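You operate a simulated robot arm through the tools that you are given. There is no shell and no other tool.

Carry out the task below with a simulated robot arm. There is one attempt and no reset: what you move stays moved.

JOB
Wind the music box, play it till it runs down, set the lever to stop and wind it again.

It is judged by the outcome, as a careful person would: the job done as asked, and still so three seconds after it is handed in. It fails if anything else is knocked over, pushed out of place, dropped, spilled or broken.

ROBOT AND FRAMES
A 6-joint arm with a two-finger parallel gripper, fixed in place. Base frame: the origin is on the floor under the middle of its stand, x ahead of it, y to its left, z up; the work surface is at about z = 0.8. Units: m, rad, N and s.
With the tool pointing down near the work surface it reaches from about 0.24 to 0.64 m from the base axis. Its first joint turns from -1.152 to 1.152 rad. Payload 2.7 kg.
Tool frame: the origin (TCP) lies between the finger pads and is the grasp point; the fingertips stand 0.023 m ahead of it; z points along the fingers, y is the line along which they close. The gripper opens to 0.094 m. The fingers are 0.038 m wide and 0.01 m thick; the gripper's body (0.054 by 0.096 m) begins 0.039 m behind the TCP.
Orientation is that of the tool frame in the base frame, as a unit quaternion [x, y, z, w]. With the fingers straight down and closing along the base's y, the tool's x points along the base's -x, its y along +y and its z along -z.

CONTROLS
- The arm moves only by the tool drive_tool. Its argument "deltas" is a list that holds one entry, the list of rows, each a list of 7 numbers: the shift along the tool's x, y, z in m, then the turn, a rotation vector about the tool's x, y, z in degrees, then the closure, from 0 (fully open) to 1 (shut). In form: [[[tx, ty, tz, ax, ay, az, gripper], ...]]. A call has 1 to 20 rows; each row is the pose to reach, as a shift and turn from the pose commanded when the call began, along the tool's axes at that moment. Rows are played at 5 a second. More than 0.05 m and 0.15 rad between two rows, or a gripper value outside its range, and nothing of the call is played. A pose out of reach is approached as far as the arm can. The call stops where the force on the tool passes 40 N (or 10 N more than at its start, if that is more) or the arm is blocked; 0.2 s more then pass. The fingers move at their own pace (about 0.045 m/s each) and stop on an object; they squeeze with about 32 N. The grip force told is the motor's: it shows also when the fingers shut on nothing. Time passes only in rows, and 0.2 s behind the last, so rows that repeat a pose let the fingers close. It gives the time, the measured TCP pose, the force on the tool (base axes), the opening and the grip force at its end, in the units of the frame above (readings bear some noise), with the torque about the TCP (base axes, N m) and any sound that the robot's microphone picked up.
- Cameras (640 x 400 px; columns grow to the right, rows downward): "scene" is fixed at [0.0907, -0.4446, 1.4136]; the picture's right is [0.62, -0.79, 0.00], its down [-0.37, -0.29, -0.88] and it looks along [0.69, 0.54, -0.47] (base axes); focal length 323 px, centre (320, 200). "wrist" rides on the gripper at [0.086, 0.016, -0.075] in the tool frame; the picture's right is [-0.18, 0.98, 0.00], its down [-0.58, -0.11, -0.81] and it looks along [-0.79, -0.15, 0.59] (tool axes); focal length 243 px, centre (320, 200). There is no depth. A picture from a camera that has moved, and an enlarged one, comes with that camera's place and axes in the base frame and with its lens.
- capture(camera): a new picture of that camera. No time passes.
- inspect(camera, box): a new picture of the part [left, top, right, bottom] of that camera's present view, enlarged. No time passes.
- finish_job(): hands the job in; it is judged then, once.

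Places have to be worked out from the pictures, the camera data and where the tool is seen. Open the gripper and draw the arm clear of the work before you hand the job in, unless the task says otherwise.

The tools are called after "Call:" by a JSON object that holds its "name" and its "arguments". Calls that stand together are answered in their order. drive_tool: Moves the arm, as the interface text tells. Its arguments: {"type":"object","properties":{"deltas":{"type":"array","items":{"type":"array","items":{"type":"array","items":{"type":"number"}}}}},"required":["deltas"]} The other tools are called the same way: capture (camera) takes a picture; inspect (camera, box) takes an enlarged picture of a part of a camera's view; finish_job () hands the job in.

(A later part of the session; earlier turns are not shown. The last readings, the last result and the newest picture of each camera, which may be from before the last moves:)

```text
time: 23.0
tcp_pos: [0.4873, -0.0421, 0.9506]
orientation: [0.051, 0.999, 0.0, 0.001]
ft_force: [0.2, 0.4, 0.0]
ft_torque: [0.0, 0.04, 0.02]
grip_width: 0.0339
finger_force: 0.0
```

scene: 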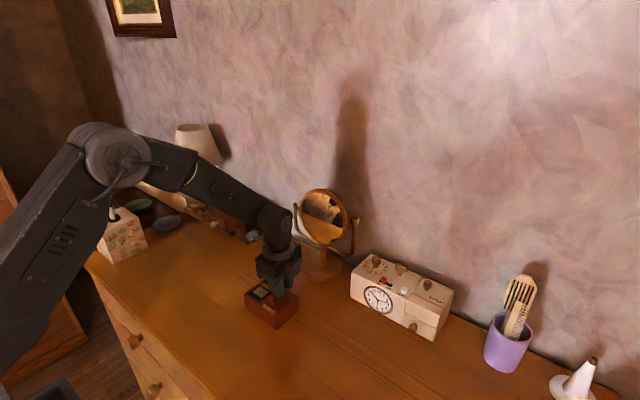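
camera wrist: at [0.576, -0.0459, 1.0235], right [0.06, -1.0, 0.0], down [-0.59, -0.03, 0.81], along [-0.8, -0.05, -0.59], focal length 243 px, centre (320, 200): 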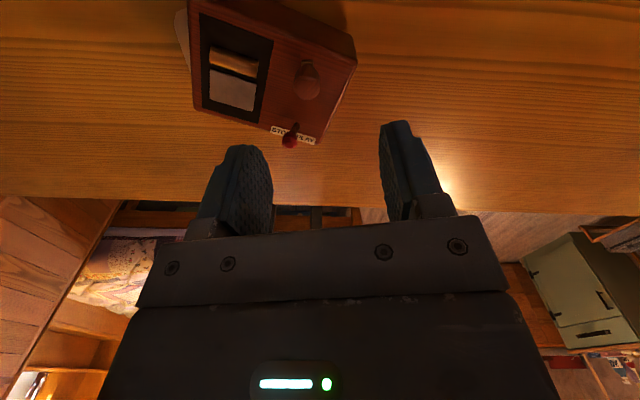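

The wrist is back to yaw about 6° over the hub. I'll continue another 160° the same way to reach about -154°.

Call:
{"name": "drive_tool", "arguments": {"deltas": [[[0, 0, 0, 0, 0, -8, 0.64], [0, 0, 0, 0, 0, -16, 0.64], [0, 0, 0, 0, 0, -24, 0.64], [0, 0, 0, 0, 0, -32, 0.64], [0, 0, 0, 0, 0, -40, 0.64], [0, 0, 0, 0, 0, -48, 0.64], [0, 0, 0, 0, 0, -56, 0.64], [0, 0, 0, 0, 0, -64, 0.64], [0, 0, 0, 0, 0, -72, 0.64], [0, 0, 0, 0, 0, -80, 0.64], [0, 0, 0, 0, 0, -88, 0.64], [0, 0, 0, 0, 0, -96, 0.64], [0, 0, 0, 0, 0, -104, 0.64], [0, 0, 0, 0, 0, -112, 0.64], [0, 0, 0, 0, 0, -120, 0.64], [0, 0, 0, 0, 0, -128, 0.64], [0, 0, 0, 0, 0, -136, 0.64], [0, 0, 0, 0, 0, -144, 0.64], [0, 0, 0, 0, 0, -152, 0.64], [0, 0, 0, 0, 0, -160, 0.64]]]}}

Call:
{"name": "capture", "arguments": {"camera": "wrist"}}

Call:
{"name": "inspect", "arguments": {"camera": "scene", "box": [230, 230, 340, 340]}}

```text
time: 27.2
tcp_pos: [0.487, -0.0428, 0.9495]
orientation: [0.975, -0.223, 0.001, 0.001]
ft_force: [0.0, -0.3, -0.5]
ft_torque: [0.02, 0.01, 0.0]
grip_width: 0.0338
finger_force: 0.0
```

```text
taken
camera wrist: at [0.559, -0.0948, 1.0234], right [-0.59, -0.8, 0.0], down [-0.48, 0.35, 0.81], along [-0.65, 0.48, -0.59], focal length 243 px, centre (320, 200)
```

wrist: 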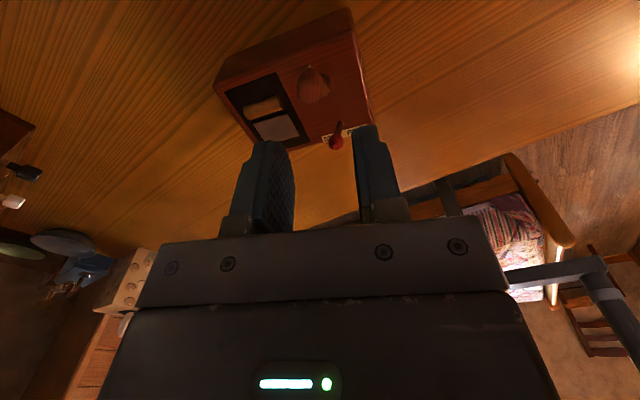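

```text
3.64 times, centred on (285, 285) of scene
camera zoom: at [0.0907, -0.4446, 1.4136], right [0.62, -0.79, 0.0], down [-0.37, -0.29, -0.88], along [0.69, 0.54, -0.47], focal length 1173 px, centre (447, -109)
```

zoom: 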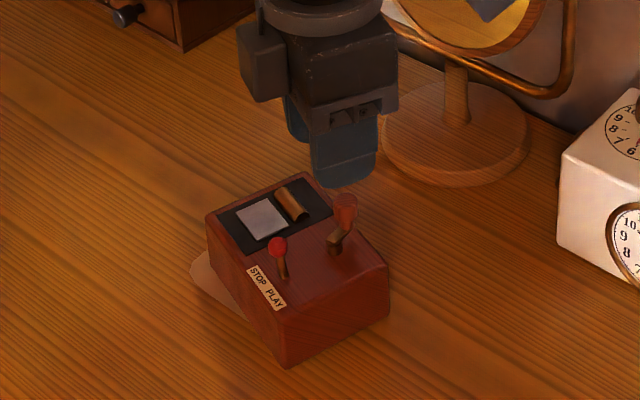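

The yaw is now about -154°. I'll check where the knob lies relative to the fingers before lowering.

Call:
{"name": "inspect", "arguments": {"camera": "wrist", "box": [240, 50, 400, 170]}}

Call:
{"name": "inspect", "arguments": {"camera": "wrist", "box": [285, 50, 345, 110]}}

```text
3.33 times, centred on (320, 110) of wrist
camera zoom: at [0.559, -0.0948, 1.0234], right [-0.59, -0.8, 0.0], down [-0.48, 0.35, 0.81], along [-0.65, 0.48, -0.59], focal length 809 px, centre (320, 500)
```

zoom: 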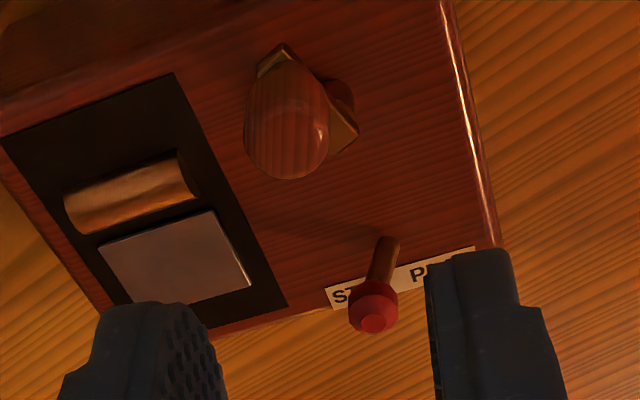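

```text
6.67 times, centred on (315, 80) of wrist
camera zoom: at [0.559, -0.0948, 1.0234], right [-0.59, -0.8, 0.0], down [-0.48, 0.35, 0.81], along [-0.65, 0.48, -0.59], focal length 1618 px, centre (353, 1000)
```

zoom: 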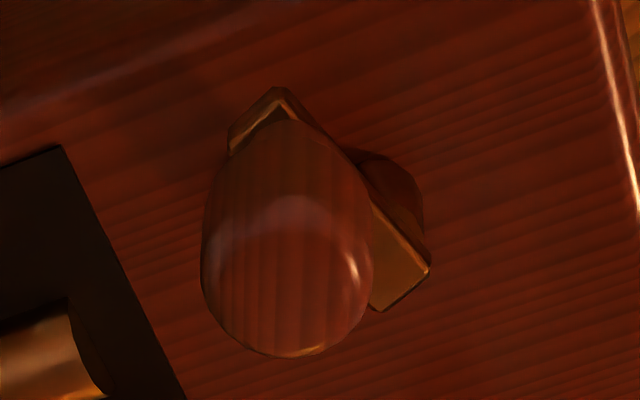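

In the tool frame the hub is at (-3, 2) mm and the knob at (8, -5) mm, so the crank lies about 30° off the finger plane, which still fits the gap. I'll widen to 40 mm, shift 1.7 mm, lower 60 mm, and close to the loose fit. That already pushes the knob in the winding direction.

Call:
{"name": "drive_tool", "arguments": {"deltas": [[[0, 0.0017, 0, 0, 0, 0, 0.575], [0, 0.0017, 0.015, 0, 0, 0, 0.575], [0, 0.0017, 0.03, 0, 0, 0, 0.575], [0, 0.0017, 0.04, 0, 0, 0, 0.575], [0, 0.0017, 0.05, 0, 0, 0, 0.575], [0, 0.0017, 0.06, 0, 0, 0, 0.575], [0, 0.0017, 0.06, 0, 0, 0, 0.65], [0, 0.0017, 0.06, 0, 0, 0, 0.72], [0, 0.0017, 0.06, 0, 0, 0, 0.8], [0, 0.0017, 0.06, 0, 0, 0, 0.8]]]}}

Call:
{"name": "inspect", "arguments": {"camera": "wrist", "box": [240, 60, 420, 230]}}

Call:
{"name": "inspect", "arguments": {"camera": "scene", "box": [230, 240, 330, 340]}}

```text
time: 29.4
tcp_pos: [0.4871, -0.0443, 0.8902]
orientation: [0.975, -0.224, 0.001, 0.0]
ft_force: [0.4, 2.8, 0.4]
ft_torque: [0.0, -0.01, 0.04]
grip_width: 0.0198
finger_force: 0.9
```

```text
2.35 times, centred on (330, 145) of wrist
camera zoom: at [0.558, -0.0965, 0.9637], right [-0.6, -0.8, 0.0], down [-0.48, 0.35, 0.81], along [-0.65, 0.48, -0.59], focal length 571 px, centre (296, 329)
```

zoom: 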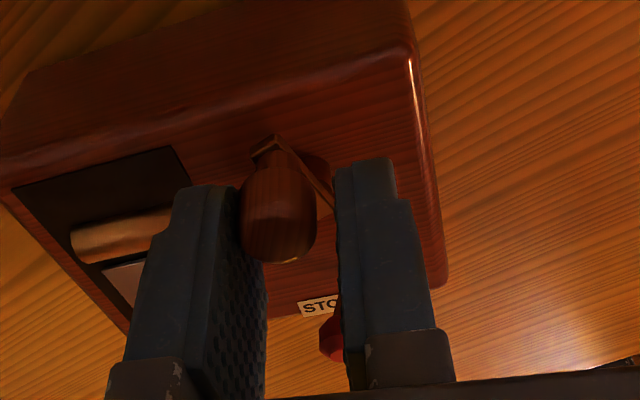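

```text
4.00 times, centred on (280, 290) of scene
camera zoom: at [0.0908, -0.4446, 1.4136], right [0.62, -0.79, 0.0], down [-0.37, -0.29, -0.88], along [0.69, 0.54, -0.47], focal length 1290 px, centre (480, -160)
```

zoom: 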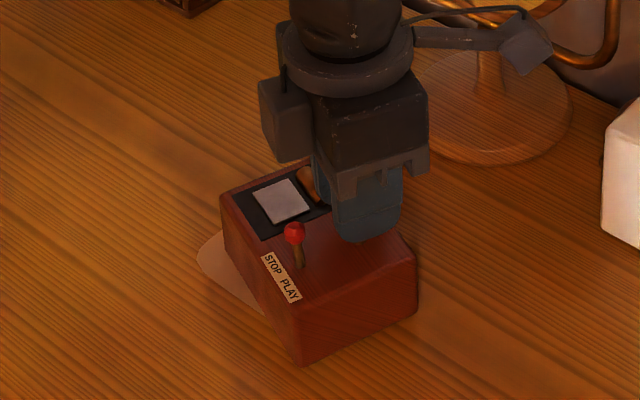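

The knob is captured and held at about 2.8 N. I'll turn another 72° clockwise about the hub and check whether the box slides.

Call:
{"name": "drive_tool", "arguments": {"deltas": [[[0, 0.0004, 0, 0, 0, 8, 0.8], [-0.0001, 0.0008, 0, 0, 0, 16, 0.8], [-0.0003, 0.0012, 0, 0, 0, 24, 0.8], [-0.0005, 0.0016, 0, 0, 0, 32, 0.8], [-0.0007, 0.0019, 0, 0, 0, 40, 0.8], [-0.001, 0.0022, 0, 0, 0, 48, 0.8], [-0.0013, 0.0025, 0, 0, 0, 56, 0.8], [-0.0017, 0.0027, 0, 0, 0, 64, 0.8], [-0.0021, 0.0029, 0, 0, 0, 72, 0.8]]]}}

Call:
{"name": "inspect", "arguments": {"camera": "wrist", "box": [240, 60, 420, 230]}}

Call:
{"name": "inspect", "arguments": {"camera": "scene", "box": [230, 240, 330, 340]}}

```text
time: 31.4
tcp_pos: [0.4837, -0.0465, 0.8887]
orientation: [-0.655, 0.756, -0.001, 0.001]
ft_force: [2.0, 0.0, 0.3]
ft_torque: [0.0, -0.02, 0.05]
grip_width: 0.0198
finger_force: 1.5
```

```text
2.35 times, centred on (330, 145) of wrist
camera zoom: at [0.4557, -0.1291, 0.9625], right [-0.95, 0.32, 0.0], down [0.19, 0.56, 0.81], along [0.26, 0.76, -0.59], focal length 571 px, centre (296, 329)
```

zoom: 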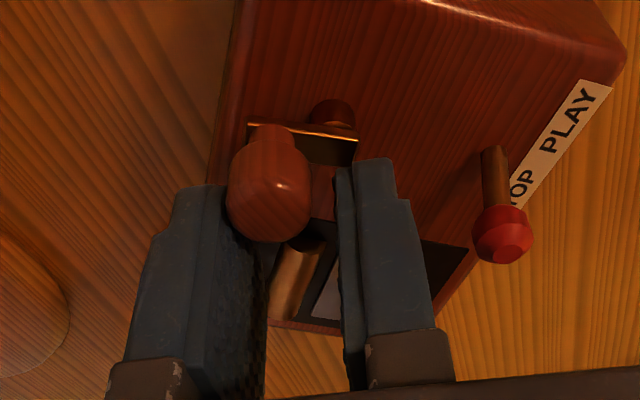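

```text
4.00 times, centred on (280, 290) of scene
camera zoom: at [0.0908, -0.4446, 1.4136], right [0.62, -0.79, 0.0], down [-0.37, -0.29, -0.88], along [0.69, 0.54, -0.47], focal length 1290 px, centre (480, -160)
```

zoom: 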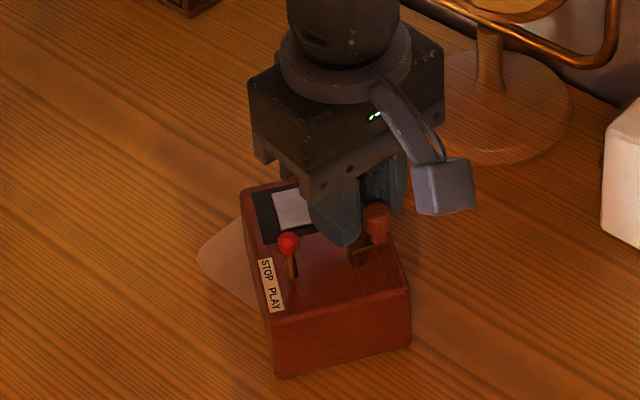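

The box itself turned this time, because the spring now resists more than the light box's friction on the table. I'll stop, open a little, lift, and re-measure. Next I plan to set the box back on its patch and wind with a firm grip and some downward load.

Call:
{"name": "drive_tool", "arguments": {"deltas": [[[0, 0, 0, 0, 0, 0, 0.7], [0, 0, 0, 0, 0, 0, 0.62], [0, 0, 0, 0, 0, 0, 0.62], [0, 0, -0.015, 0, 0, 0, 0.62], [0, 0, -0.035, 0, 0, 0, 0.62], [0, 0, -0.06, 0, 0, 0, 0.62], [0, 0, -0.09, 0, 0, 0, 0.62], [0, 0, -0.12, 0, 0, 0, 0.3], [0, 0, -0.12, 0, 0, 0, 0.0]]]}}

Call:
{"name": "capture", "arguments": {"camera": "wrist"}}

Call:
{"name": "inspect", "arguments": {"camera": "scene", "box": [230, 240, 330, 340]}}

```text
time: 33.4
tcp_pos: [0.4819, -0.0447, 1.0118]
orientation: [-0.656, 0.755, 0.001, 0.0]
ft_force: [-0.4, -0.3, -0.2]
ft_torque: [0.02, -0.01, 0.02]
grip_width: 0.0874
finger_force: 0.1
```

```text
taken
camera wrist: at [0.4547, -0.1279, 1.0861], right [-0.95, 0.32, 0.0], down [0.19, 0.56, 0.81], along [0.26, 0.76, -0.59], focal length 243 px, centre (320, 200)
```

wrist: 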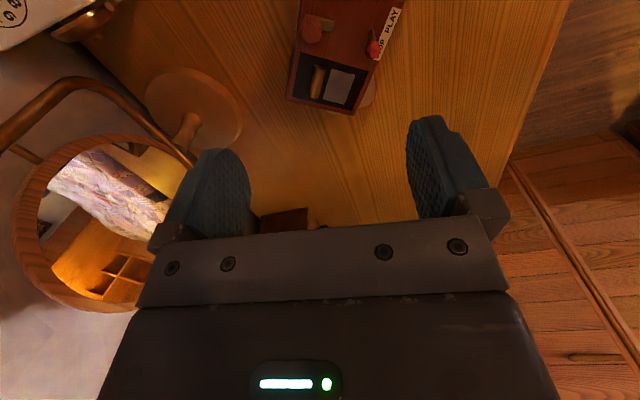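

```text
4.00 times, centred on (280, 290) of scene
camera zoom: at [0.0907, -0.4446, 1.4136], right [0.62, -0.79, 0.0], down [-0.37, -0.29, -0.88], along [0.69, 0.54, -0.47], focal length 1290 px, centre (480, -160)
```

zoom: 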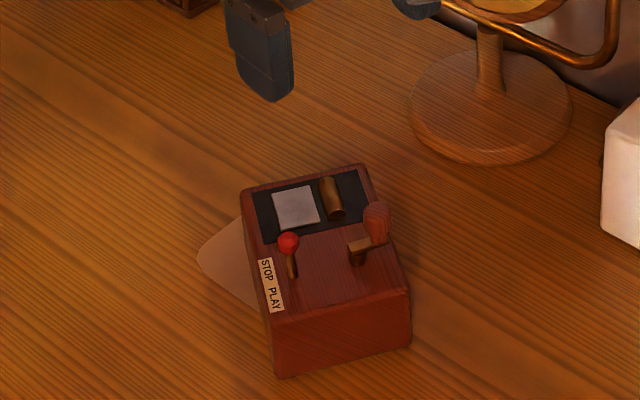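

The box now has a yaw of about -34°, with its centre near (0.476, -0.022). It started at yaw 0 near (0.471, 0.000). I'll enlarge the wrist view to refine its edges before gripping the body across its 8 cm side.

Call:
{"name": "inspect", "arguments": {"camera": "wrist", "box": [270, 0, 420, 125]}}

```text
3.20 times, centred on (345, 62) of wrist
camera zoom: at [0.4547, -0.1279, 1.0861], right [-0.95, 0.32, 0.0], down [0.19, 0.56, 0.81], along [0.26, 0.76, -0.59], focal length 776 px, centre (240, 640)
```

zoom: 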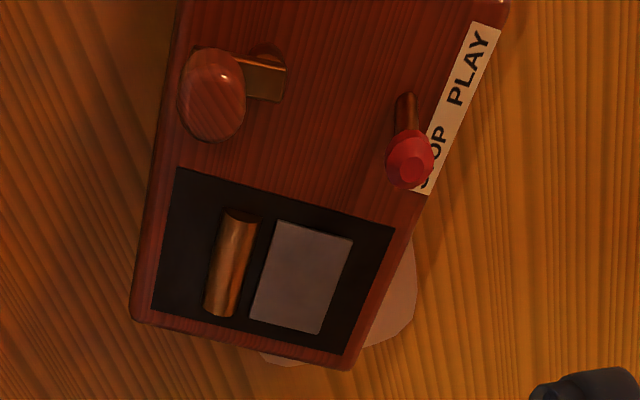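

The box yaw is -33.7° and its centre is about (0.475, -0.0225). I'll move above its free end, away from the crank and lever, aligned to the box and fully open, and check before going down.

Call:
{"name": "drive_tool", "arguments": {"deltas": [[[-0.01, 0.0, 0.0, 0, 0, 6, 0], [-0.02, 0.0, 0.01, 0, 0, 12, 0], [-0.03, 0.001, 0.025, 0, 0, 18, 0], [-0.041, 0.001, 0.045, 0, 0, 25.5, 0], [-0.041, 0.001, 0.07, 0, 0, 25.5, 0], [-0.041, 0.001, 0.09, 0, 0, 25.5, 0], [-0.041, 0.001, 0.1, 0, 0, 25.5, 0], [-0.041, 0.001, 0.1, 0, 0, 25.5, 0]]]}}

Call:
{"name": "capture", "arguments": {"camera": "wrist"}}

Call:
{"name": "inspect", "arguments": {"camera": "scene", "box": [230, 230, 340, 340]}}

```text
time: 35.2
tcp_pos: [0.4874, -0.0067, 0.9087]
orientation: [-0.474, 0.881, 0.0, 0.0]
ft_force: [0.8, -0.5, -0.1]
ft_torque: [-0.04, 0.06, 0.02]
grip_width: 0.0944
finger_force: 0.0
```

```text
taken
camera wrist: at [0.4272, -0.0688, 0.9822], right [-0.72, 0.7, 0.0], down [0.41, 0.42, 0.81], along [0.56, 0.58, -0.59], focal length 243 px, centre (320, 200)
```

wrist: 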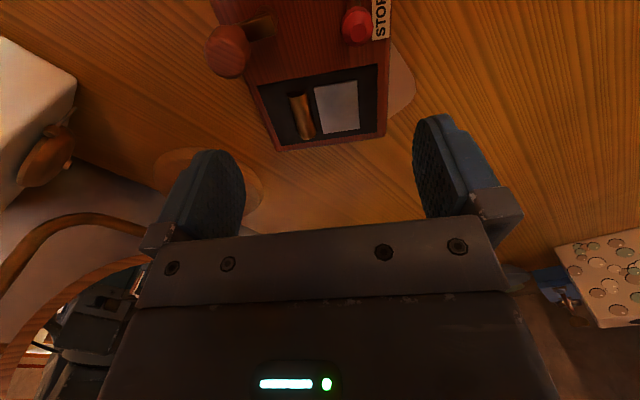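

```text
3.64 times, centred on (285, 285) of scene
camera zoom: at [0.0907, -0.4446, 1.4136], right [0.62, -0.79, 0.0], down [-0.37, -0.29, -0.88], along [0.69, 0.54, -0.47], focal length 1173 px, centre (447, -109)
```

zoom: 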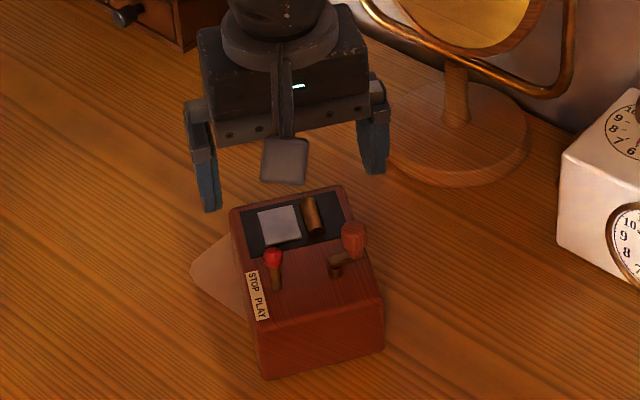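

The box ends line up with the finger plane, with only about 3.8 mm of offset along the closing direction. I'll correct that, lower to z≈0.850 and close on the body.

Call:
{"name": "drive_tool", "arguments": {"deltas": [[[0, 0.0037, 0.0, 0, 0, 0, 0], [0, 0.0037, 0.015, 0, 0, 0, 0], [0, 0.0037, 0.03, 0, 0, 0, 0], [0, 0.0037, 0.045, 0, 0, 0, 0], [0, 0.0037, 0.059, 0, 0, 0, 0], [0, 0.0037, 0.059, 0, 0, 0, 0], [0, 0.0037, 0.059, 0, 0, 0, 0.2], [0, 0.0037, 0.059, 0, 0, 0, 0.25], [0, 0.0037, 0.059, 0, 0, 0, 0.25]]]}}

Call:
{"name": "capture", "arguments": {"camera": "wrist"}}

Call:
{"name": "inspect", "arguments": {"camera": "scene", "box": [230, 230, 340, 340]}}

```text
time: 37.2
tcp_pos: [0.4854, -0.0029, 0.8508]
orientation: [-0.474, 0.881, -0.001, 0.001]
ft_force: [3.1, -2.4, 0.9]
ft_torque: [-0.38, -0.2, 0.16]
grip_width: 0.0801
finger_force: 31.8
```

```text
taken
camera wrist: at [0.4246, -0.0654, 0.9242], right [-0.72, 0.7, 0.0], down [0.41, 0.43, 0.81], along [0.56, 0.58, -0.59], focal length 243 px, centre (320, 200)
```

wrist: 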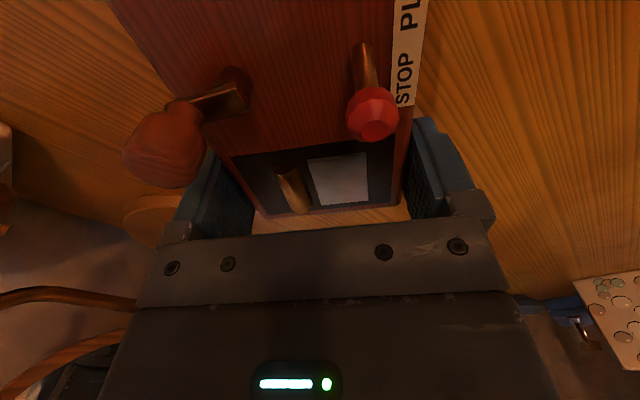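

```text
3.64 times, centred on (285, 285) of scene
camera zoom: at [0.0908, -0.4447, 1.4136], right [0.62, -0.79, 0.0], down [-0.37, -0.29, -0.88], along [0.69, 0.54, -0.47], focal length 1173 px, centre (447, -109)
```

zoom: 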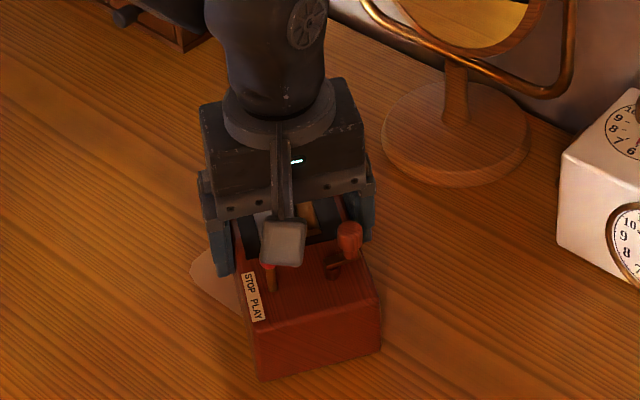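

The box body is held firmly (80.1 mm wide, 32 N). I'll slide and turn it back to its original pose with a smooth -34° turn and a (-14, +24) mm shift.

Call:
{"name": "drive_tool", "arguments": {"deltas": [[[-0.0015, 0.003, 0, 0, 0, -4.25, 0.25], [-0.003, 0.0063, 0, 0, 0, -8.5, 0.25], [-0.0045, 0.0095, 0, 0, 0, -12.75, 0.25], [-0.006, 0.0127, 0, 0, 0, -17, 0.25], [-0.0075, 0.0158, 0, 0, 0, -21.25, 0.25], [-0.009, 0.019, 0, 0, 0, -25.5, 0.25], [-0.0105, 0.0222, 0, 0, 0, -29.75, 0.25], [-0.012, 0.0253, 0, 0, 0, -34, 0.25], [-0.012, 0.0253, 0, 0, 0, -34, 0.25]]]}}

Call:
{"name": "capture", "arguments": {"camera": "wrist"}}

Call:
{"name": "inspect", "arguments": {"camera": "scene", "box": [230, 240, 330, 340]}}

```text
time: 39.2
tcp_pos: [0.4704, 0.0208, 0.8523]
orientation: [0.711, -0.704, 0.0, -0.001]
ft_force: [4.6, 0.2, 4.9]
ft_torque: [0.33, 0.06, -0.11]
grip_width: 0.0797
finger_force: 32.1
```

```text
taken
camera wrist: at [0.4561, -0.0653, 0.9242], right [-0.98, 0.17, 0.0], down [0.1, 0.58, 0.81], along [0.14, 0.79, -0.59], focal length 243 px, centre (320, 200)
```

wrist: 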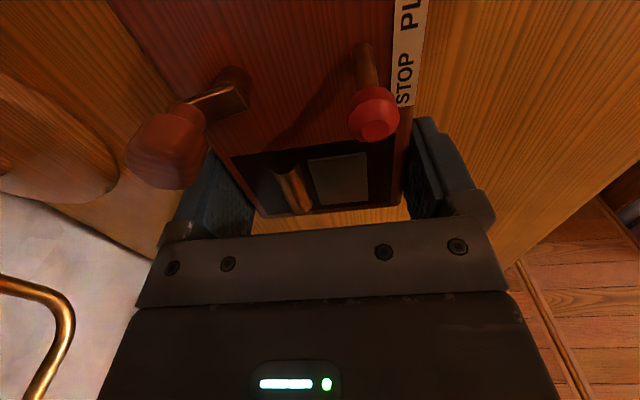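

```text
4.00 times, centred on (280, 290) of scene
camera zoom: at [0.0908, -0.4446, 1.4136], right [0.62, -0.79, 0.0], down [-0.37, -0.29, -0.88], along [0.69, 0.54, -0.47], focal length 1290 px, centre (480, -160)
```

zoom: 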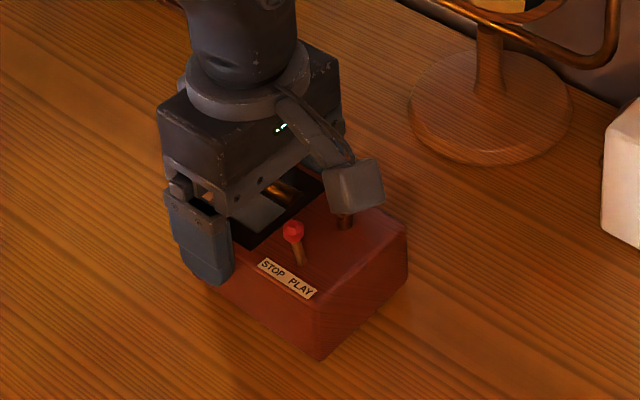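

Compared with the first pictures, the label and lever sit about 12 px right of where they started, which is about 7 mm. I'll nudge the box (-4, +5.5) mm while still gripping it.

Call:
{"name": "drive_tool", "arguments": {"deltas": [[[-0.002, 0.0015, 0, 0, 0, 0, 0.25], [-0.004, 0.003, 0, 0, 0, 0, 0.25], [-0.0056, 0.0043, 0, 0, 0, 0, 0.25], [-0.0056, 0.0043, 0, 0, 0, 0, 0.25]]]}}

Call:
{"name": "inspect", "arguments": {"camera": "scene", "box": [230, 260, 330, 340]}}

Call:
{"name": "inspect", "arguments": {"camera": "scene", "box": [230, 240, 330, 340]}}

```text
time: 40.2
tcp_pos: [0.4656, 0.0263, 0.8509]
orientation: [0.71, -0.704, 0.0, 0.0]
ft_force: [1.2, -3.7, 1.1]
ft_torque: [0.11, -0.22, -0.12]
grip_width: 0.0798
finger_force: 32.0
```

```text
5.00 times, centred on (280, 300) of scene
camera zoom: at [0.0907, -0.4447, 1.4136], right [0.62, -0.79, 0.0], down [-0.37, -0.29, -0.88], along [0.69, 0.54, -0.47], focal length 1613 px, centre (520, -300)
```

zoom: 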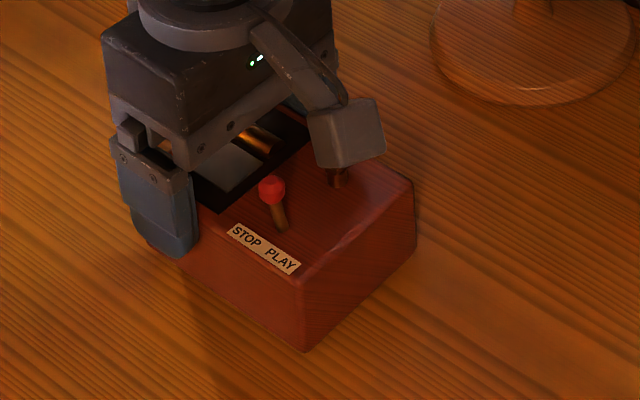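

```text
4.00 times, centred on (280, 290) of scene
camera zoom: at [0.0907, -0.4447, 1.4136], right [0.62, -0.79, 0.0], down [-0.37, -0.29, -0.88], along [0.69, 0.54, -0.47], focal length 1290 px, centre (480, -160)
```

zoom: 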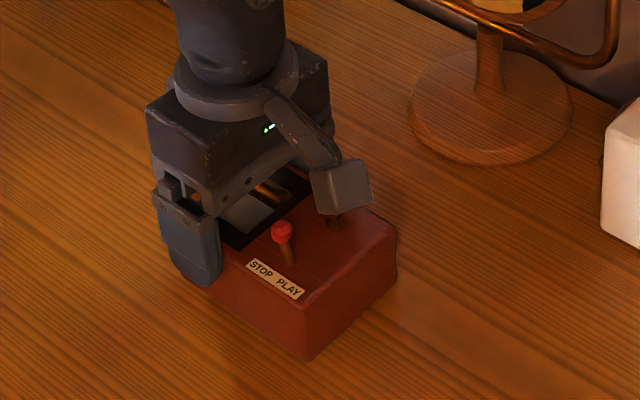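

The label, lever and front corner now match the first picture to within about 1 mm, so the box is back in place. I'll release it, lift clear, and look at the crank.

Call:
{"name": "drive_tool", "arguments": {"deltas": [[[0, 0, 0, 0, 0, 0, 0.1], [0, 0, 0, 0, 0, 0, 0], [0, 0, 0, 0, 0, 0, 0], [0, 0, -0.02, 0, 0, 0, 0], [0, 0, -0.05, 0, 0, 0, 0], [0.02, 0, -0.08, 0, 0, 0, 0], [0.04, 0, -0.1, 0, 0, 0, 0], [0.05, 0, -0.1, 0, 0, 0, 0]]]}}

Call:
{"name": "inspect", "arguments": {"camera": "scene", "box": [230, 260, 330, 340]}}

Call:
{"name": "capture", "arguments": {"camera": "wrist"}}

Call:
{"name": "inspect", "arguments": {"camera": "wrist", "box": [270, 20, 430, 140]}}

```text
time: 42.0
tcp_pos: [0.4666, -0.0248, 0.9503]
orientation: [0.71, -0.704, 0.001, 0.0]
ft_force: [-0.3, 0.0, -0.4]
ft_torque: [-0.01, -0.02, -0.01]
grip_width: 0.0938
finger_force: 0.0
```

```text
5.00 times, centred on (280, 300) of scene
camera zoom: at [0.0907, -0.4446, 1.4136], right [0.62, -0.79, 0.0], down [-0.37, -0.29, -0.88], along [0.69, 0.54, -0.47], focal length 1613 px, centre (520, -300)
```

zoom: 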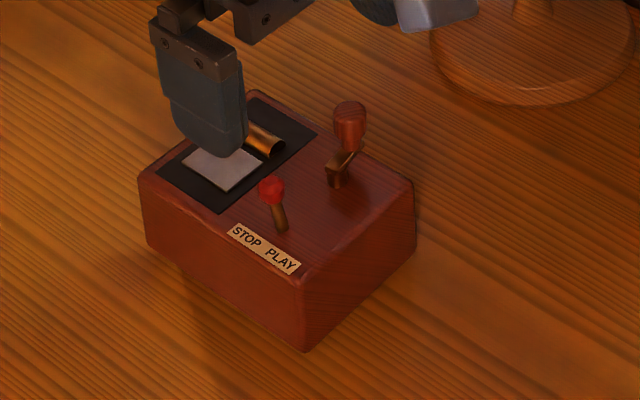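

```text
taken
camera wrist: at [0.4518, -0.1118, 1.0233], right [-0.98, 0.18, 0.0], down [0.1, 0.58, 0.81], along [0.14, 0.79, -0.59], focal length 243 px, centre (320, 200)
```

wrist: 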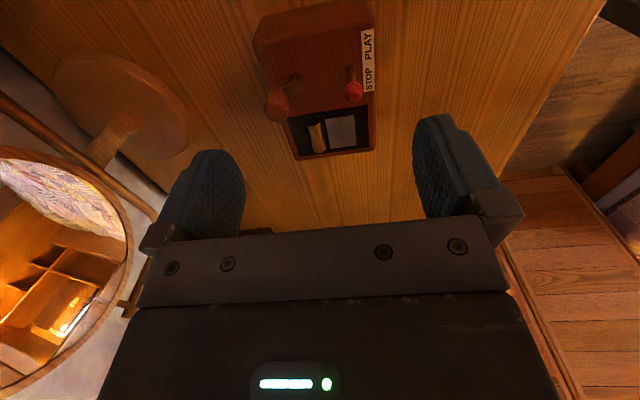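

```text
3.33 times, centred on (350, 80) of wrist
camera zoom: at [0.4518, -0.1118, 1.0233], right [-0.98, 0.18, 0.0], down [0.1, 0.58, 0.81], along [0.14, 0.79, -0.59], focal length 809 px, centre (220, 600)
```

zoom: 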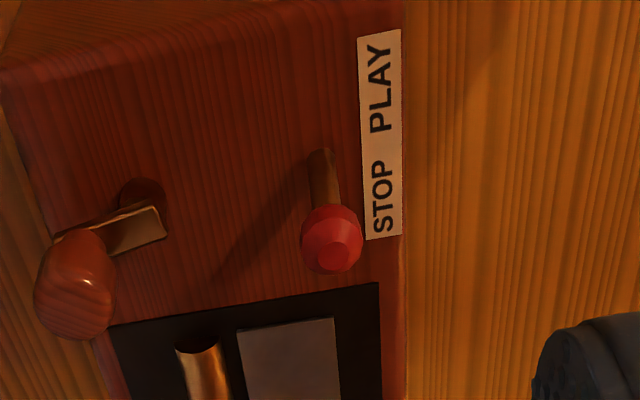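

The box is back where it was, and the crank now points at about +7° in the base frame. That means it has turned about 263° and is held by the ratchet. While still lifted, I'll rotate to yaw about -170° above the crank to test the wrist limit and line up a firm grip on the knob.

Call:
{"name": "drive_tool", "arguments": {"deltas": [[[0, -0.005, 0, 0, 0, -8, 0.3], [-0.001, -0.01, 0, 0, 0, -16, 0.5], [-0.0015, -0.015, 0, 0, 0, -24, 0.62], [-0.002, -0.02, 0, 0, 0, -32, 0.62], [-0.0025, -0.0201, 0, 0, 0, -40, 0.62], [-0.0025, -0.0201, 0, 0, 0, -48, 0.62], [-0.0025, -0.0201, 0, 0, 0, -56, 0.62], [-0.0025, -0.0201, 0, 0, 0, -64, 0.62], [-0.0025, -0.0201, 0, 0, 0, -72, 0.62], [-0.0025, -0.0201, 0, 0, 0, -79.4, 0.62], [-0.0025, -0.0201, 0, 0, 0, -79.4, 0.62]]]}}

Call:
{"name": "inspect", "arguments": {"camera": "wrist", "box": [240, 50, 400, 170]}}

Call:
{"name": "inspect", "arguments": {"camera": "wrist", "box": [285, 60, 345, 110]}}

```text
time: 44.4
tcp_pos: [0.4865, -0.0217, 0.9505]
orientation: [0.996, -0.087, 0.001, 0.0]
ft_force: [0.1, 0.2, 0.4]
ft_torque: [0.0, 0.01, 0.02]
grip_width: 0.0356
finger_force: 0.0
```

```text
3.33 times, centred on (320, 110) of wrist
camera zoom: at [0.5693, -0.0524, 1.0241], right [-0.35, -0.94, 0.0], down [-0.55, 0.21, 0.81], along [-0.75, 0.28, -0.59], focal length 809 px, centre (320, 500)
```

zoom: 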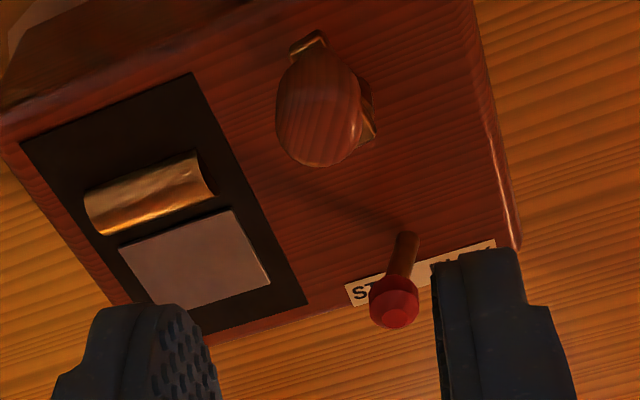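

```text
8.00 times, centred on (315, 85) of wrist
camera zoom: at [0.5693, -0.0524, 1.0241], right [-0.35, -0.94, 0.0], down [-0.55, 0.21, 0.81], along [-0.75, 0.28, -0.59], focal length 1941 px, centre (360, 1120)
```

zoom: 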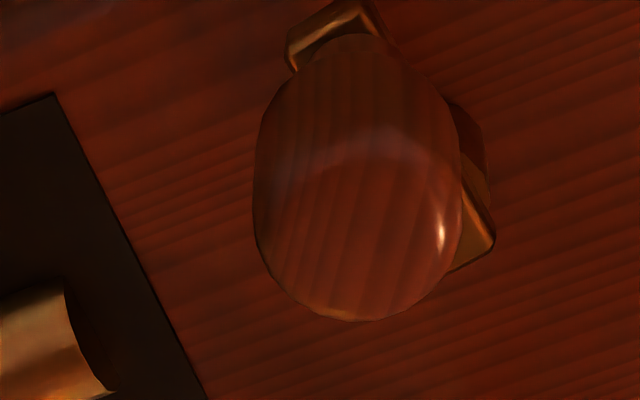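

There's no limit at -170°. In the tool frame the hub is at (-3, 6) mm and the knob at (8.5, 1.7) mm. I'll shift 1.6 mm, lower, and grip the knob firmly.

Call:
{"name": "drive_tool", "arguments": {"deltas": [[[0, 0.0016, 0, 0, 0, 0, 0.62], [0, 0.0016, 0.015, 0, 0, 0, 0.62], [0, 0.0016, 0.03, 0, 0, 0, 0.62], [0, 0.0016, 0.04, 0, 0, 0, 0.62], [0, 0.0016, 0.05, 0, 0, 0, 0.62], [0, 0.0016, 0.06, 0, 0, 0, 0.62], [0, 0.0016, 0.06, 0, 0, 0, 0.8], [0, 0.0016, 0.06, 0, 0, 0, 0.9], [0, 0.0016, 0.06, 0, 0, 0, 0.9], [0, 0.0016, 0.06, 0, 0, 0, 0.9]]]}}

Call:
{"name": "inspect", "arguments": {"camera": "wrist", "box": [240, 60, 420, 230]}}

Call:
{"name": "inspect", "arguments": {"camera": "scene", "box": [230, 260, 330, 340]}}

```text
time: 46.6
tcp_pos: [0.4873, -0.0225, 0.8918]
orientation: [0.996, -0.087, 0.0, 0.0]
ft_force: [1.1, -2.6, -0.4]
ft_torque: [-0.06, 0.01, 0.0]
grip_width: 0.0152
finger_force: 32.0
```

```text
2.35 times, centred on (330, 145) of wrist
camera zoom: at [0.5691, -0.0531, 0.965], right [-0.35, -0.94, 0.0], down [-0.55, 0.21, 0.81], along [-0.75, 0.28, -0.59], focal length 571 px, centre (296, 329)
```

zoom: 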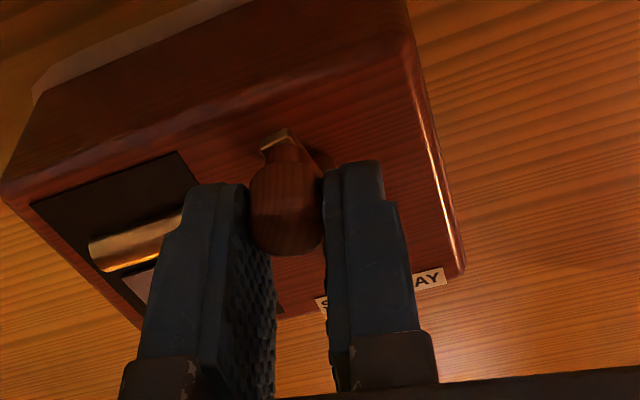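

```text
5.00 times, centred on (280, 300) of scene
camera zoom: at [0.0908, -0.4447, 1.4136], right [0.62, -0.79, 0.0], down [-0.37, -0.29, -0.88], along [0.69, 0.54, -0.47], focal length 1613 px, centre (520, -300)
```

zoom: 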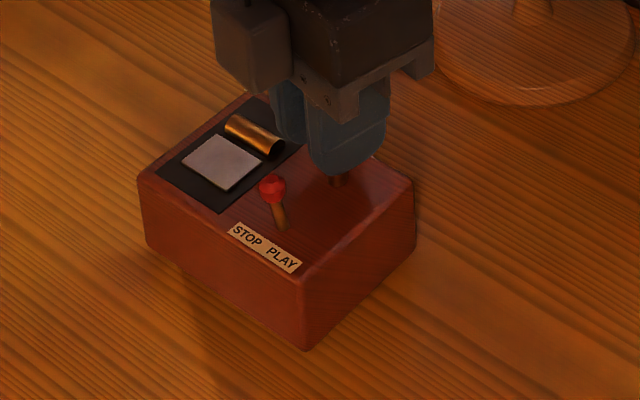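

The knob is gripped firmly (15.2 mm, 32 N) and the box is undisturbed. I'll turn 32° clockwise about the hub with this firm grip, then check the torque and the box.

Call:
{"name": "drive_tool", "arguments": {"deltas": [[[0.0006, 0.0005, 0, 0, 0, 8, 0.9], [0.0011, 0.001, 0, 0, 0, 16, 0.9], [0.0015, 0.0017, 0, 0, 0, 24, 0.9], [0.0018, 0.0024, 0, 0, 0, 32, 0.9]]]}}

Call:
{"name": "inspect", "arguments": {"camera": "wrist", "box": [240, 60, 420, 230]}}

Call:
{"name": "inspect", "arguments": {"camera": "scene", "box": [230, 260, 330, 340]}}

```text
time: 47.6
tcp_pos: [0.4878, -0.0252, 0.892]
orientation: [0.933, -0.361, 0.001, 0.0]
ft_force: [0.1, 3.8, 7.3]
ft_torque: [0.24, 0.28, 0.05]
grip_width: 0.0155
finger_force: 32.1
```

```text
2.35 times, centred on (330, 145) of wrist
camera zoom: at [0.5418, -0.0951, 0.965], right [-0.8, -0.6, 0.0], down [-0.36, 0.47, 0.81], along [-0.49, 0.64, -0.59], focal length 571 px, centre (296, 329)
```

zoom: 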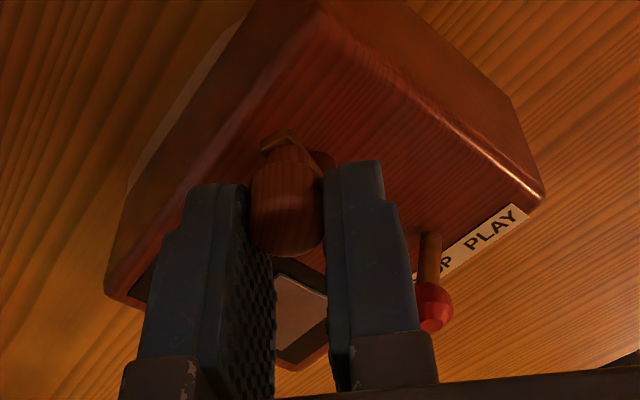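

```text
5.00 times, centred on (280, 300) of scene
camera zoom: at [0.0907, -0.4445, 1.4137], right [0.62, -0.79, 0.0], down [-0.37, -0.29, -0.88], along [0.69, 0.54, -0.47], focal length 1613 px, centre (520, -300)
```

zoom: 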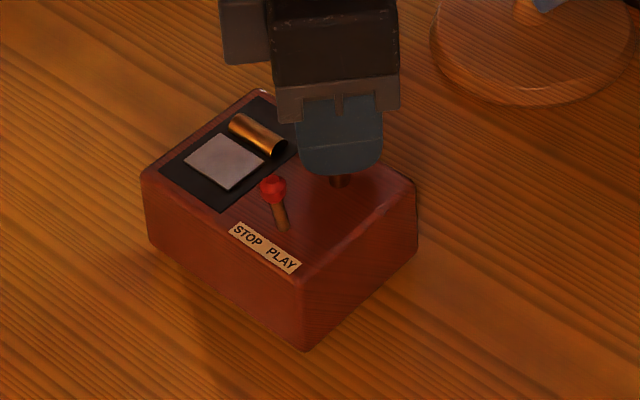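

The firm grip works: the crank followed 32° and the box stayed put. I'll continue 80° clockwise the same way.

Call:
{"name": "drive_tool", "arguments": {"deltas": [[[0.0006, 0.0005, 0, 0, 0, 8, 0.9], [0.0011, 0.001, 0, 0, 0, 16, 0.9], [0.0015, 0.0017, 0, 0, 0, 24, 0.9], [0.0018, 0.0024, 0, 0, 0, 32, 0.9], [0.0021, 0.0031, 0, 0, 0, 40, 0.9], [0.0022, 0.0038, 0, 0, 0, 48, 0.9], [0.0022, 0.0046, 0, 0, 0, 56, 0.9], [0.0022, 0.0054, 0, 0, 0, 64, 0.9], [0.002, 0.0061, 0, 0, 0, 72, 0.9], [0.0017, 0.0068, 0, 0, 0, 80, 0.9]]]}}

Call:
{"name": "inspect", "arguments": {"camera": "wrist", "box": [240, 60, 420, 230]}}

Call:
{"name": "inspect", "arguments": {"camera": "scene", "box": [230, 260, 330, 340]}}

```text
time: 49.8
tcp_pos: [0.4846, -0.0307, 0.8926]
orientation: [-0.482, 0.876, -0.001, 0.001]
ft_force: [6.0, -2.0, 18.1]
ft_torque: [-0.54, 0.34, 0.03]
grip_width: 0.0152
finger_force: 31.7
```

```text
2.35 times, centred on (330, 145) of wrist
camera zoom: at [0.4261, -0.0955, 0.9644], right [-0.73, 0.68, 0.0], down [0.4, 0.43, 0.81], along [0.55, 0.59, -0.59], focal length 571 px, centre (296, 329)
```

zoom: 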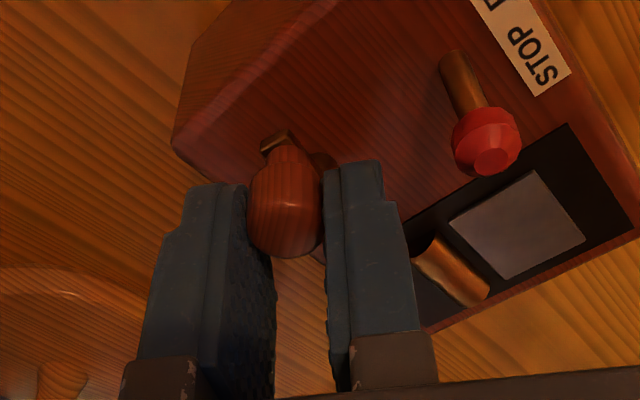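

```text
5.00 times, centred on (280, 300) of scene
camera zoom: at [0.0906, -0.4447, 1.4136], right [0.62, -0.79, 0.0], down [-0.37, -0.29, -0.88], along [0.69, 0.54, -0.47], focal length 1613 px, centre (520, -300)
```

zoom: 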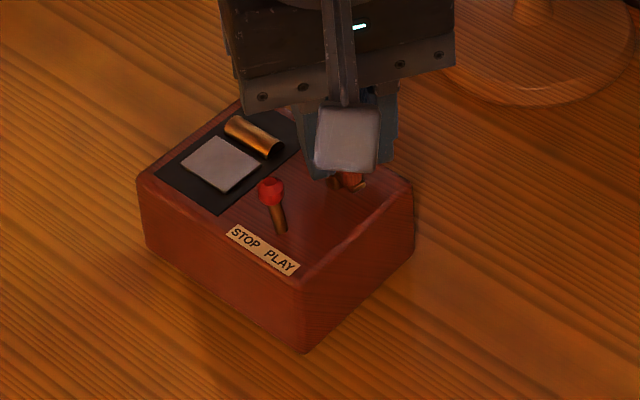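

The crank followed again (about 375° in total) and the box hasn't moved. Vertical load on the tool rose to 18 N, so I'll ease up about 0.8 mm while turning the next 80°.

Call:
{"name": "drive_tool", "arguments": {"deltas": [[[0.0006, 0.0005, -0.0003, 0, 0, 8, 0.9], [0.0011, 0.001, -0.0006, 0, 0, 16, 0.9], [0.0015, 0.0017, -0.0008, 0, 0, 24, 0.9], [0.0018, 0.0024, -0.0008, 0, 0, 32, 0.9], [0.0021, 0.0031, -0.0008, 0, 0, 40, 0.9], [0.0022, 0.0038, -0.0008, 0, 0, 48, 0.9], [0.0022, 0.0046, -0.0008, 0, 0, 56, 0.9], [0.0022, 0.0054, -0.0008, 0, 0, 64, 0.9], [0.002, 0.0061, -0.0008, 0, 0, 72, 0.9], [0.0017, 0.0068, -0.0008, 0, 0, 80, 0.9]]]}}

Call:
{"name": "inspect", "arguments": {"camera": "wrist", "box": [240, 60, 420, 230]}}

Call:
{"name": "inspect", "arguments": {"camera": "scene", "box": [230, 260, 330, 340]}}

```text
time: 52.0
tcp_pos: [0.4776, -0.0287, 0.8895]
orientation: [0.193, 0.981, 0.0, 0.0]
ft_force: [0.2, 0.5, 0.5]
ft_torque: [-0.21, -0.06, 0.01]
grip_width: 0.0152
finger_force: 31.7
```

```text
2.35 times, centred on (330, 145) of wrist
camera zoom: at [0.4046, 0.0196, 0.9639], right [0.54, 0.84, 0.0], down [0.5, -0.32, 0.81], along [0.68, -0.44, -0.59], focal length 571 px, centre (296, 329)
```

zoom: 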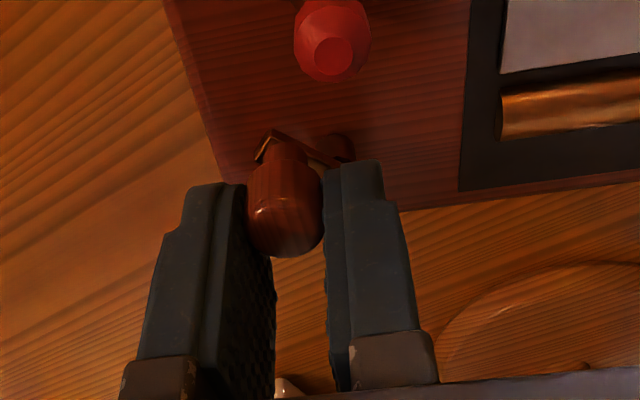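

```text
5.00 times, centred on (280, 300) of scene
camera zoom: at [0.0908, -0.4446, 1.4136], right [0.62, -0.79, 0.0], down [-0.37, -0.29, -0.88], along [0.69, 0.54, -0.47], focal length 1613 px, centre (520, -300)
```

zoom: 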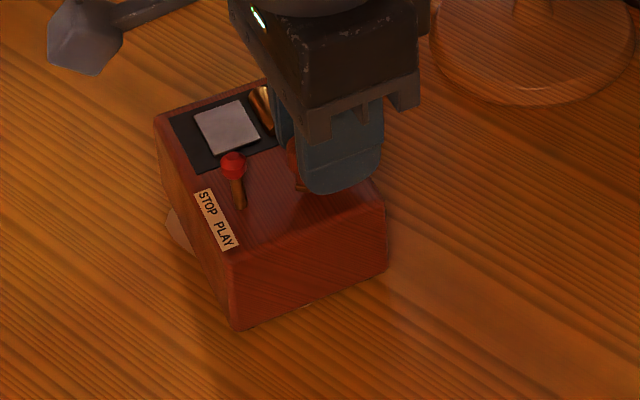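

When I eased the load off, the box turned about -20°, so it was the downward load that held it in place. I'll take a closer look at the crank relative to the fingers before deciding the next move.

Call:
{"name": "inspect", "arguments": {"camera": "wrist", "box": [300, 80, 360, 130]}}

Call:
{"name": "inspect", "arguments": {"camera": "scene", "box": [255, 260, 315, 310]}}

```text
8.00 times, centred on (330, 105) of wrist
camera zoom: at [0.4046, 0.0196, 0.9639], right [0.54, 0.84, 0.0], down [0.5, -0.32, 0.81], along [0.68, -0.44, -0.59], focal length 1941 px, centre (240, 960)
```

zoom: 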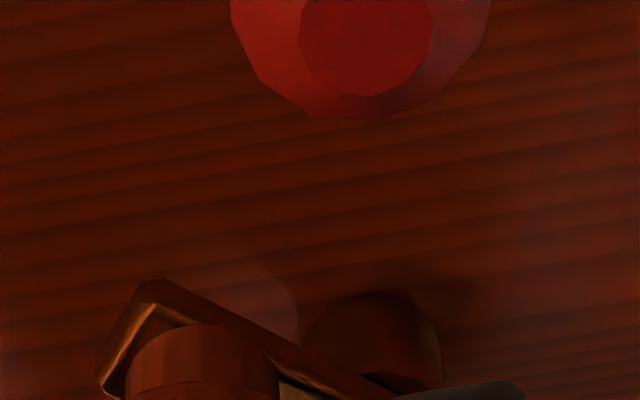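

```text
8.00 times, centred on (285, 285) of scene
camera zoom: at [0.0908, -0.4446, 1.4136], right [0.62, -0.79, 0.0], down [-0.37, -0.29, -0.88], along [0.69, 0.54, -0.47], focal length 2581 px, centre (600, -480)
```

zoom: 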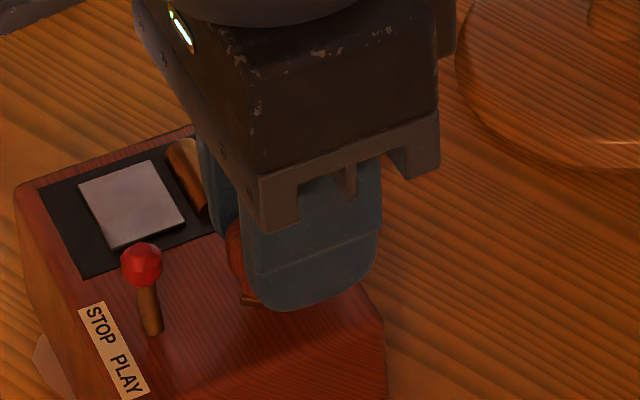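

The crank arm now lies at about -48° in the tool frame, but it was -20° when I gripped, and the residual torque is near zero. This suggests the wooden knob spins freely on its pin. I'll test that by rotating the tool back 24° about the knob axis, watching torque and the box.

Call:
{"name": "drive_tool", "arguments": {"deltas": [[[0.0001, 0.0014, 0, 0, 0, -8, 0.9], [0.0004, 0.0028, 0, 0, 0, -16, 0.9], [0.0009, 0.0041, 0, 0, 0, -24, 0.9], [0.0009, 0.0041, 0, 0, 0, -24, 0.9]]]}}

Call:
{"name": "inspect", "arguments": {"camera": "wrist", "box": [240, 60, 420, 230]}}

Call:
{"name": "inspect", "arguments": {"camera": "scene", "box": [230, 260, 330, 340]}}

```text
time: 53.0
tcp_pos: [0.4777, -0.0259, 0.891]
orientation: [-0.017, 1.0, 0.001, 0.001]
ft_force: [0.1, 0.8, 1.2]
ft_torque: [-0.19, -0.08, 0.01]
grip_width: 0.0152
finger_force: 31.6
```

```text
2.35 times, centred on (330, 145) of wrist
camera zoom: at [0.3921, -0.0116, 0.9646], right [0.15, 0.99, 0.0], down [0.58, -0.09, 0.81], along [0.8, -0.12, -0.59], focal length 571 px, centre (296, 329)
```

zoom: 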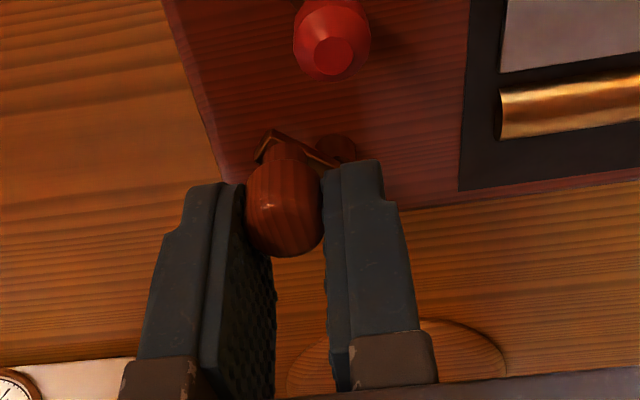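

```text
5.00 times, centred on (280, 300) of scene
camera zoom: at [0.0908, -0.4446, 1.4136], right [0.62, -0.79, 0.0], down [-0.37, -0.29, -0.88], along [0.69, 0.54, -0.47], focal length 1613 px, centre (520, -300)
```

zoom: 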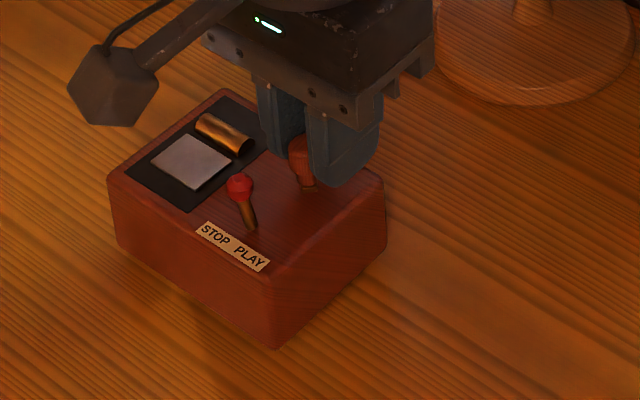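

The box turned back with the tool by the same 24°, so the knob is fixed to the crank, and gripped tight it acts as a rigid handle. The box is square again, about 14 mm off its spot. I'll loosen slightly and swing the fingers about the knob to line up with the crank arm, which gives lever clearance and more wrist range. Then I'll grip again.

Call:
{"name": "drive_tool", "arguments": {"deltas": [[[0, 0, 0, 0, 0, 0, 0.8], [0, 0, 0, 0, 0, 0, 0.79], [0.0001, 0.0015, 0, 0, 0, -8, 0.79], [0.0004, 0.003, 0, 0, 0, -16, 0.79], [0.0009, 0.0044, 0, 0, 0, -24, 0.79], [0.0016, 0.0057, 0, 0, 0, -32, 0.79], [0.0025, 0.0069, 0, 0, 0, -40, 0.79], [0.0036, 0.008, 0, 0, 0, -48, 0.79], [0.0045, 0.0087, 0, 0, 0, -54, 0.79], [0.0045, 0.0087, 0, 0, 0, -54, 0.79]]]}}

Call:
{"name": "inspect", "arguments": {"camera": "wrist", "box": [240, 60, 420, 230]}}

Call:
{"name": "inspect", "arguments": {"camera": "scene", "box": [230, 260, 330, 340]}}

```text
time: 55.2
tcp_pos: [0.4737, -0.0171, 0.8916]
orientation: [-0.47, 0.883, 0.0, 0.001]
ft_force: [0.3, -0.6, 0.2]
ft_torque: [-0.02, -0.01, 0.02]
grip_width: 0.0199
finger_force: 0.1
```

```text
2.35 times, centred on (330, 145) of wrist
camera zoom: at [0.4126, -0.079, 0.9652], right [-0.71, 0.7, 0.0], down [0.41, 0.42, 0.81], along [0.57, 0.57, -0.59], focal length 571 px, centre (296, 329)
```

zoom: 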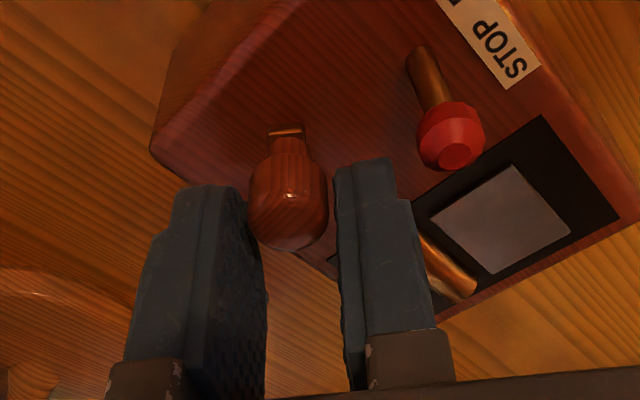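

```text
5.00 times, centred on (280, 300) of scene
camera zoom: at [0.0907, -0.4446, 1.4136], right [0.62, -0.79, 0.0], down [-0.37, -0.29, -0.88], along [0.69, 0.54, -0.47], focal length 1613 px, centre (520, -300)
```

zoom: 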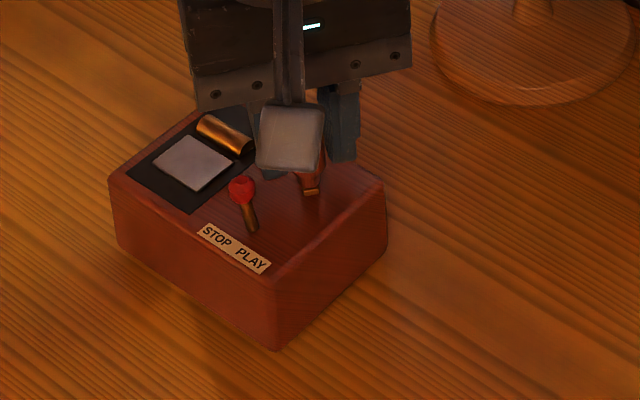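

The fingers now line up with the crank, and the hub is at about (-2, -1.5) mm in the tool frame. I'll grip firmly and press down about 3 mm to load the box onto the table, and read the force.

Call:
{"name": "drive_tool", "arguments": {"deltas": [[[0, 0, 0, 0, 0, 0, 0.9], [0, 0, 0, 0, 0, 0, 0.9], [0, 0, 0.001, 0, 0, 0, 0.9], [0, 0, 0.002, 0, 0, 0, 0.9], [0, 0, 0.003, 0, 0, 0, 0.9], [0, 0, 0.003, 0, 0, 0, 0.9]]]}}

```text
time: 56.6
tcp_pos: [0.475, -0.0165, 0.8892]
orientation: [-0.469, 0.883, 0.0, -0.001]
ft_force: [-9.5, 3.9, 21.0]
ft_torque: [-0.14, 0.23, -0.19]
grip_width: 0.0153
finger_force: 32.4
```

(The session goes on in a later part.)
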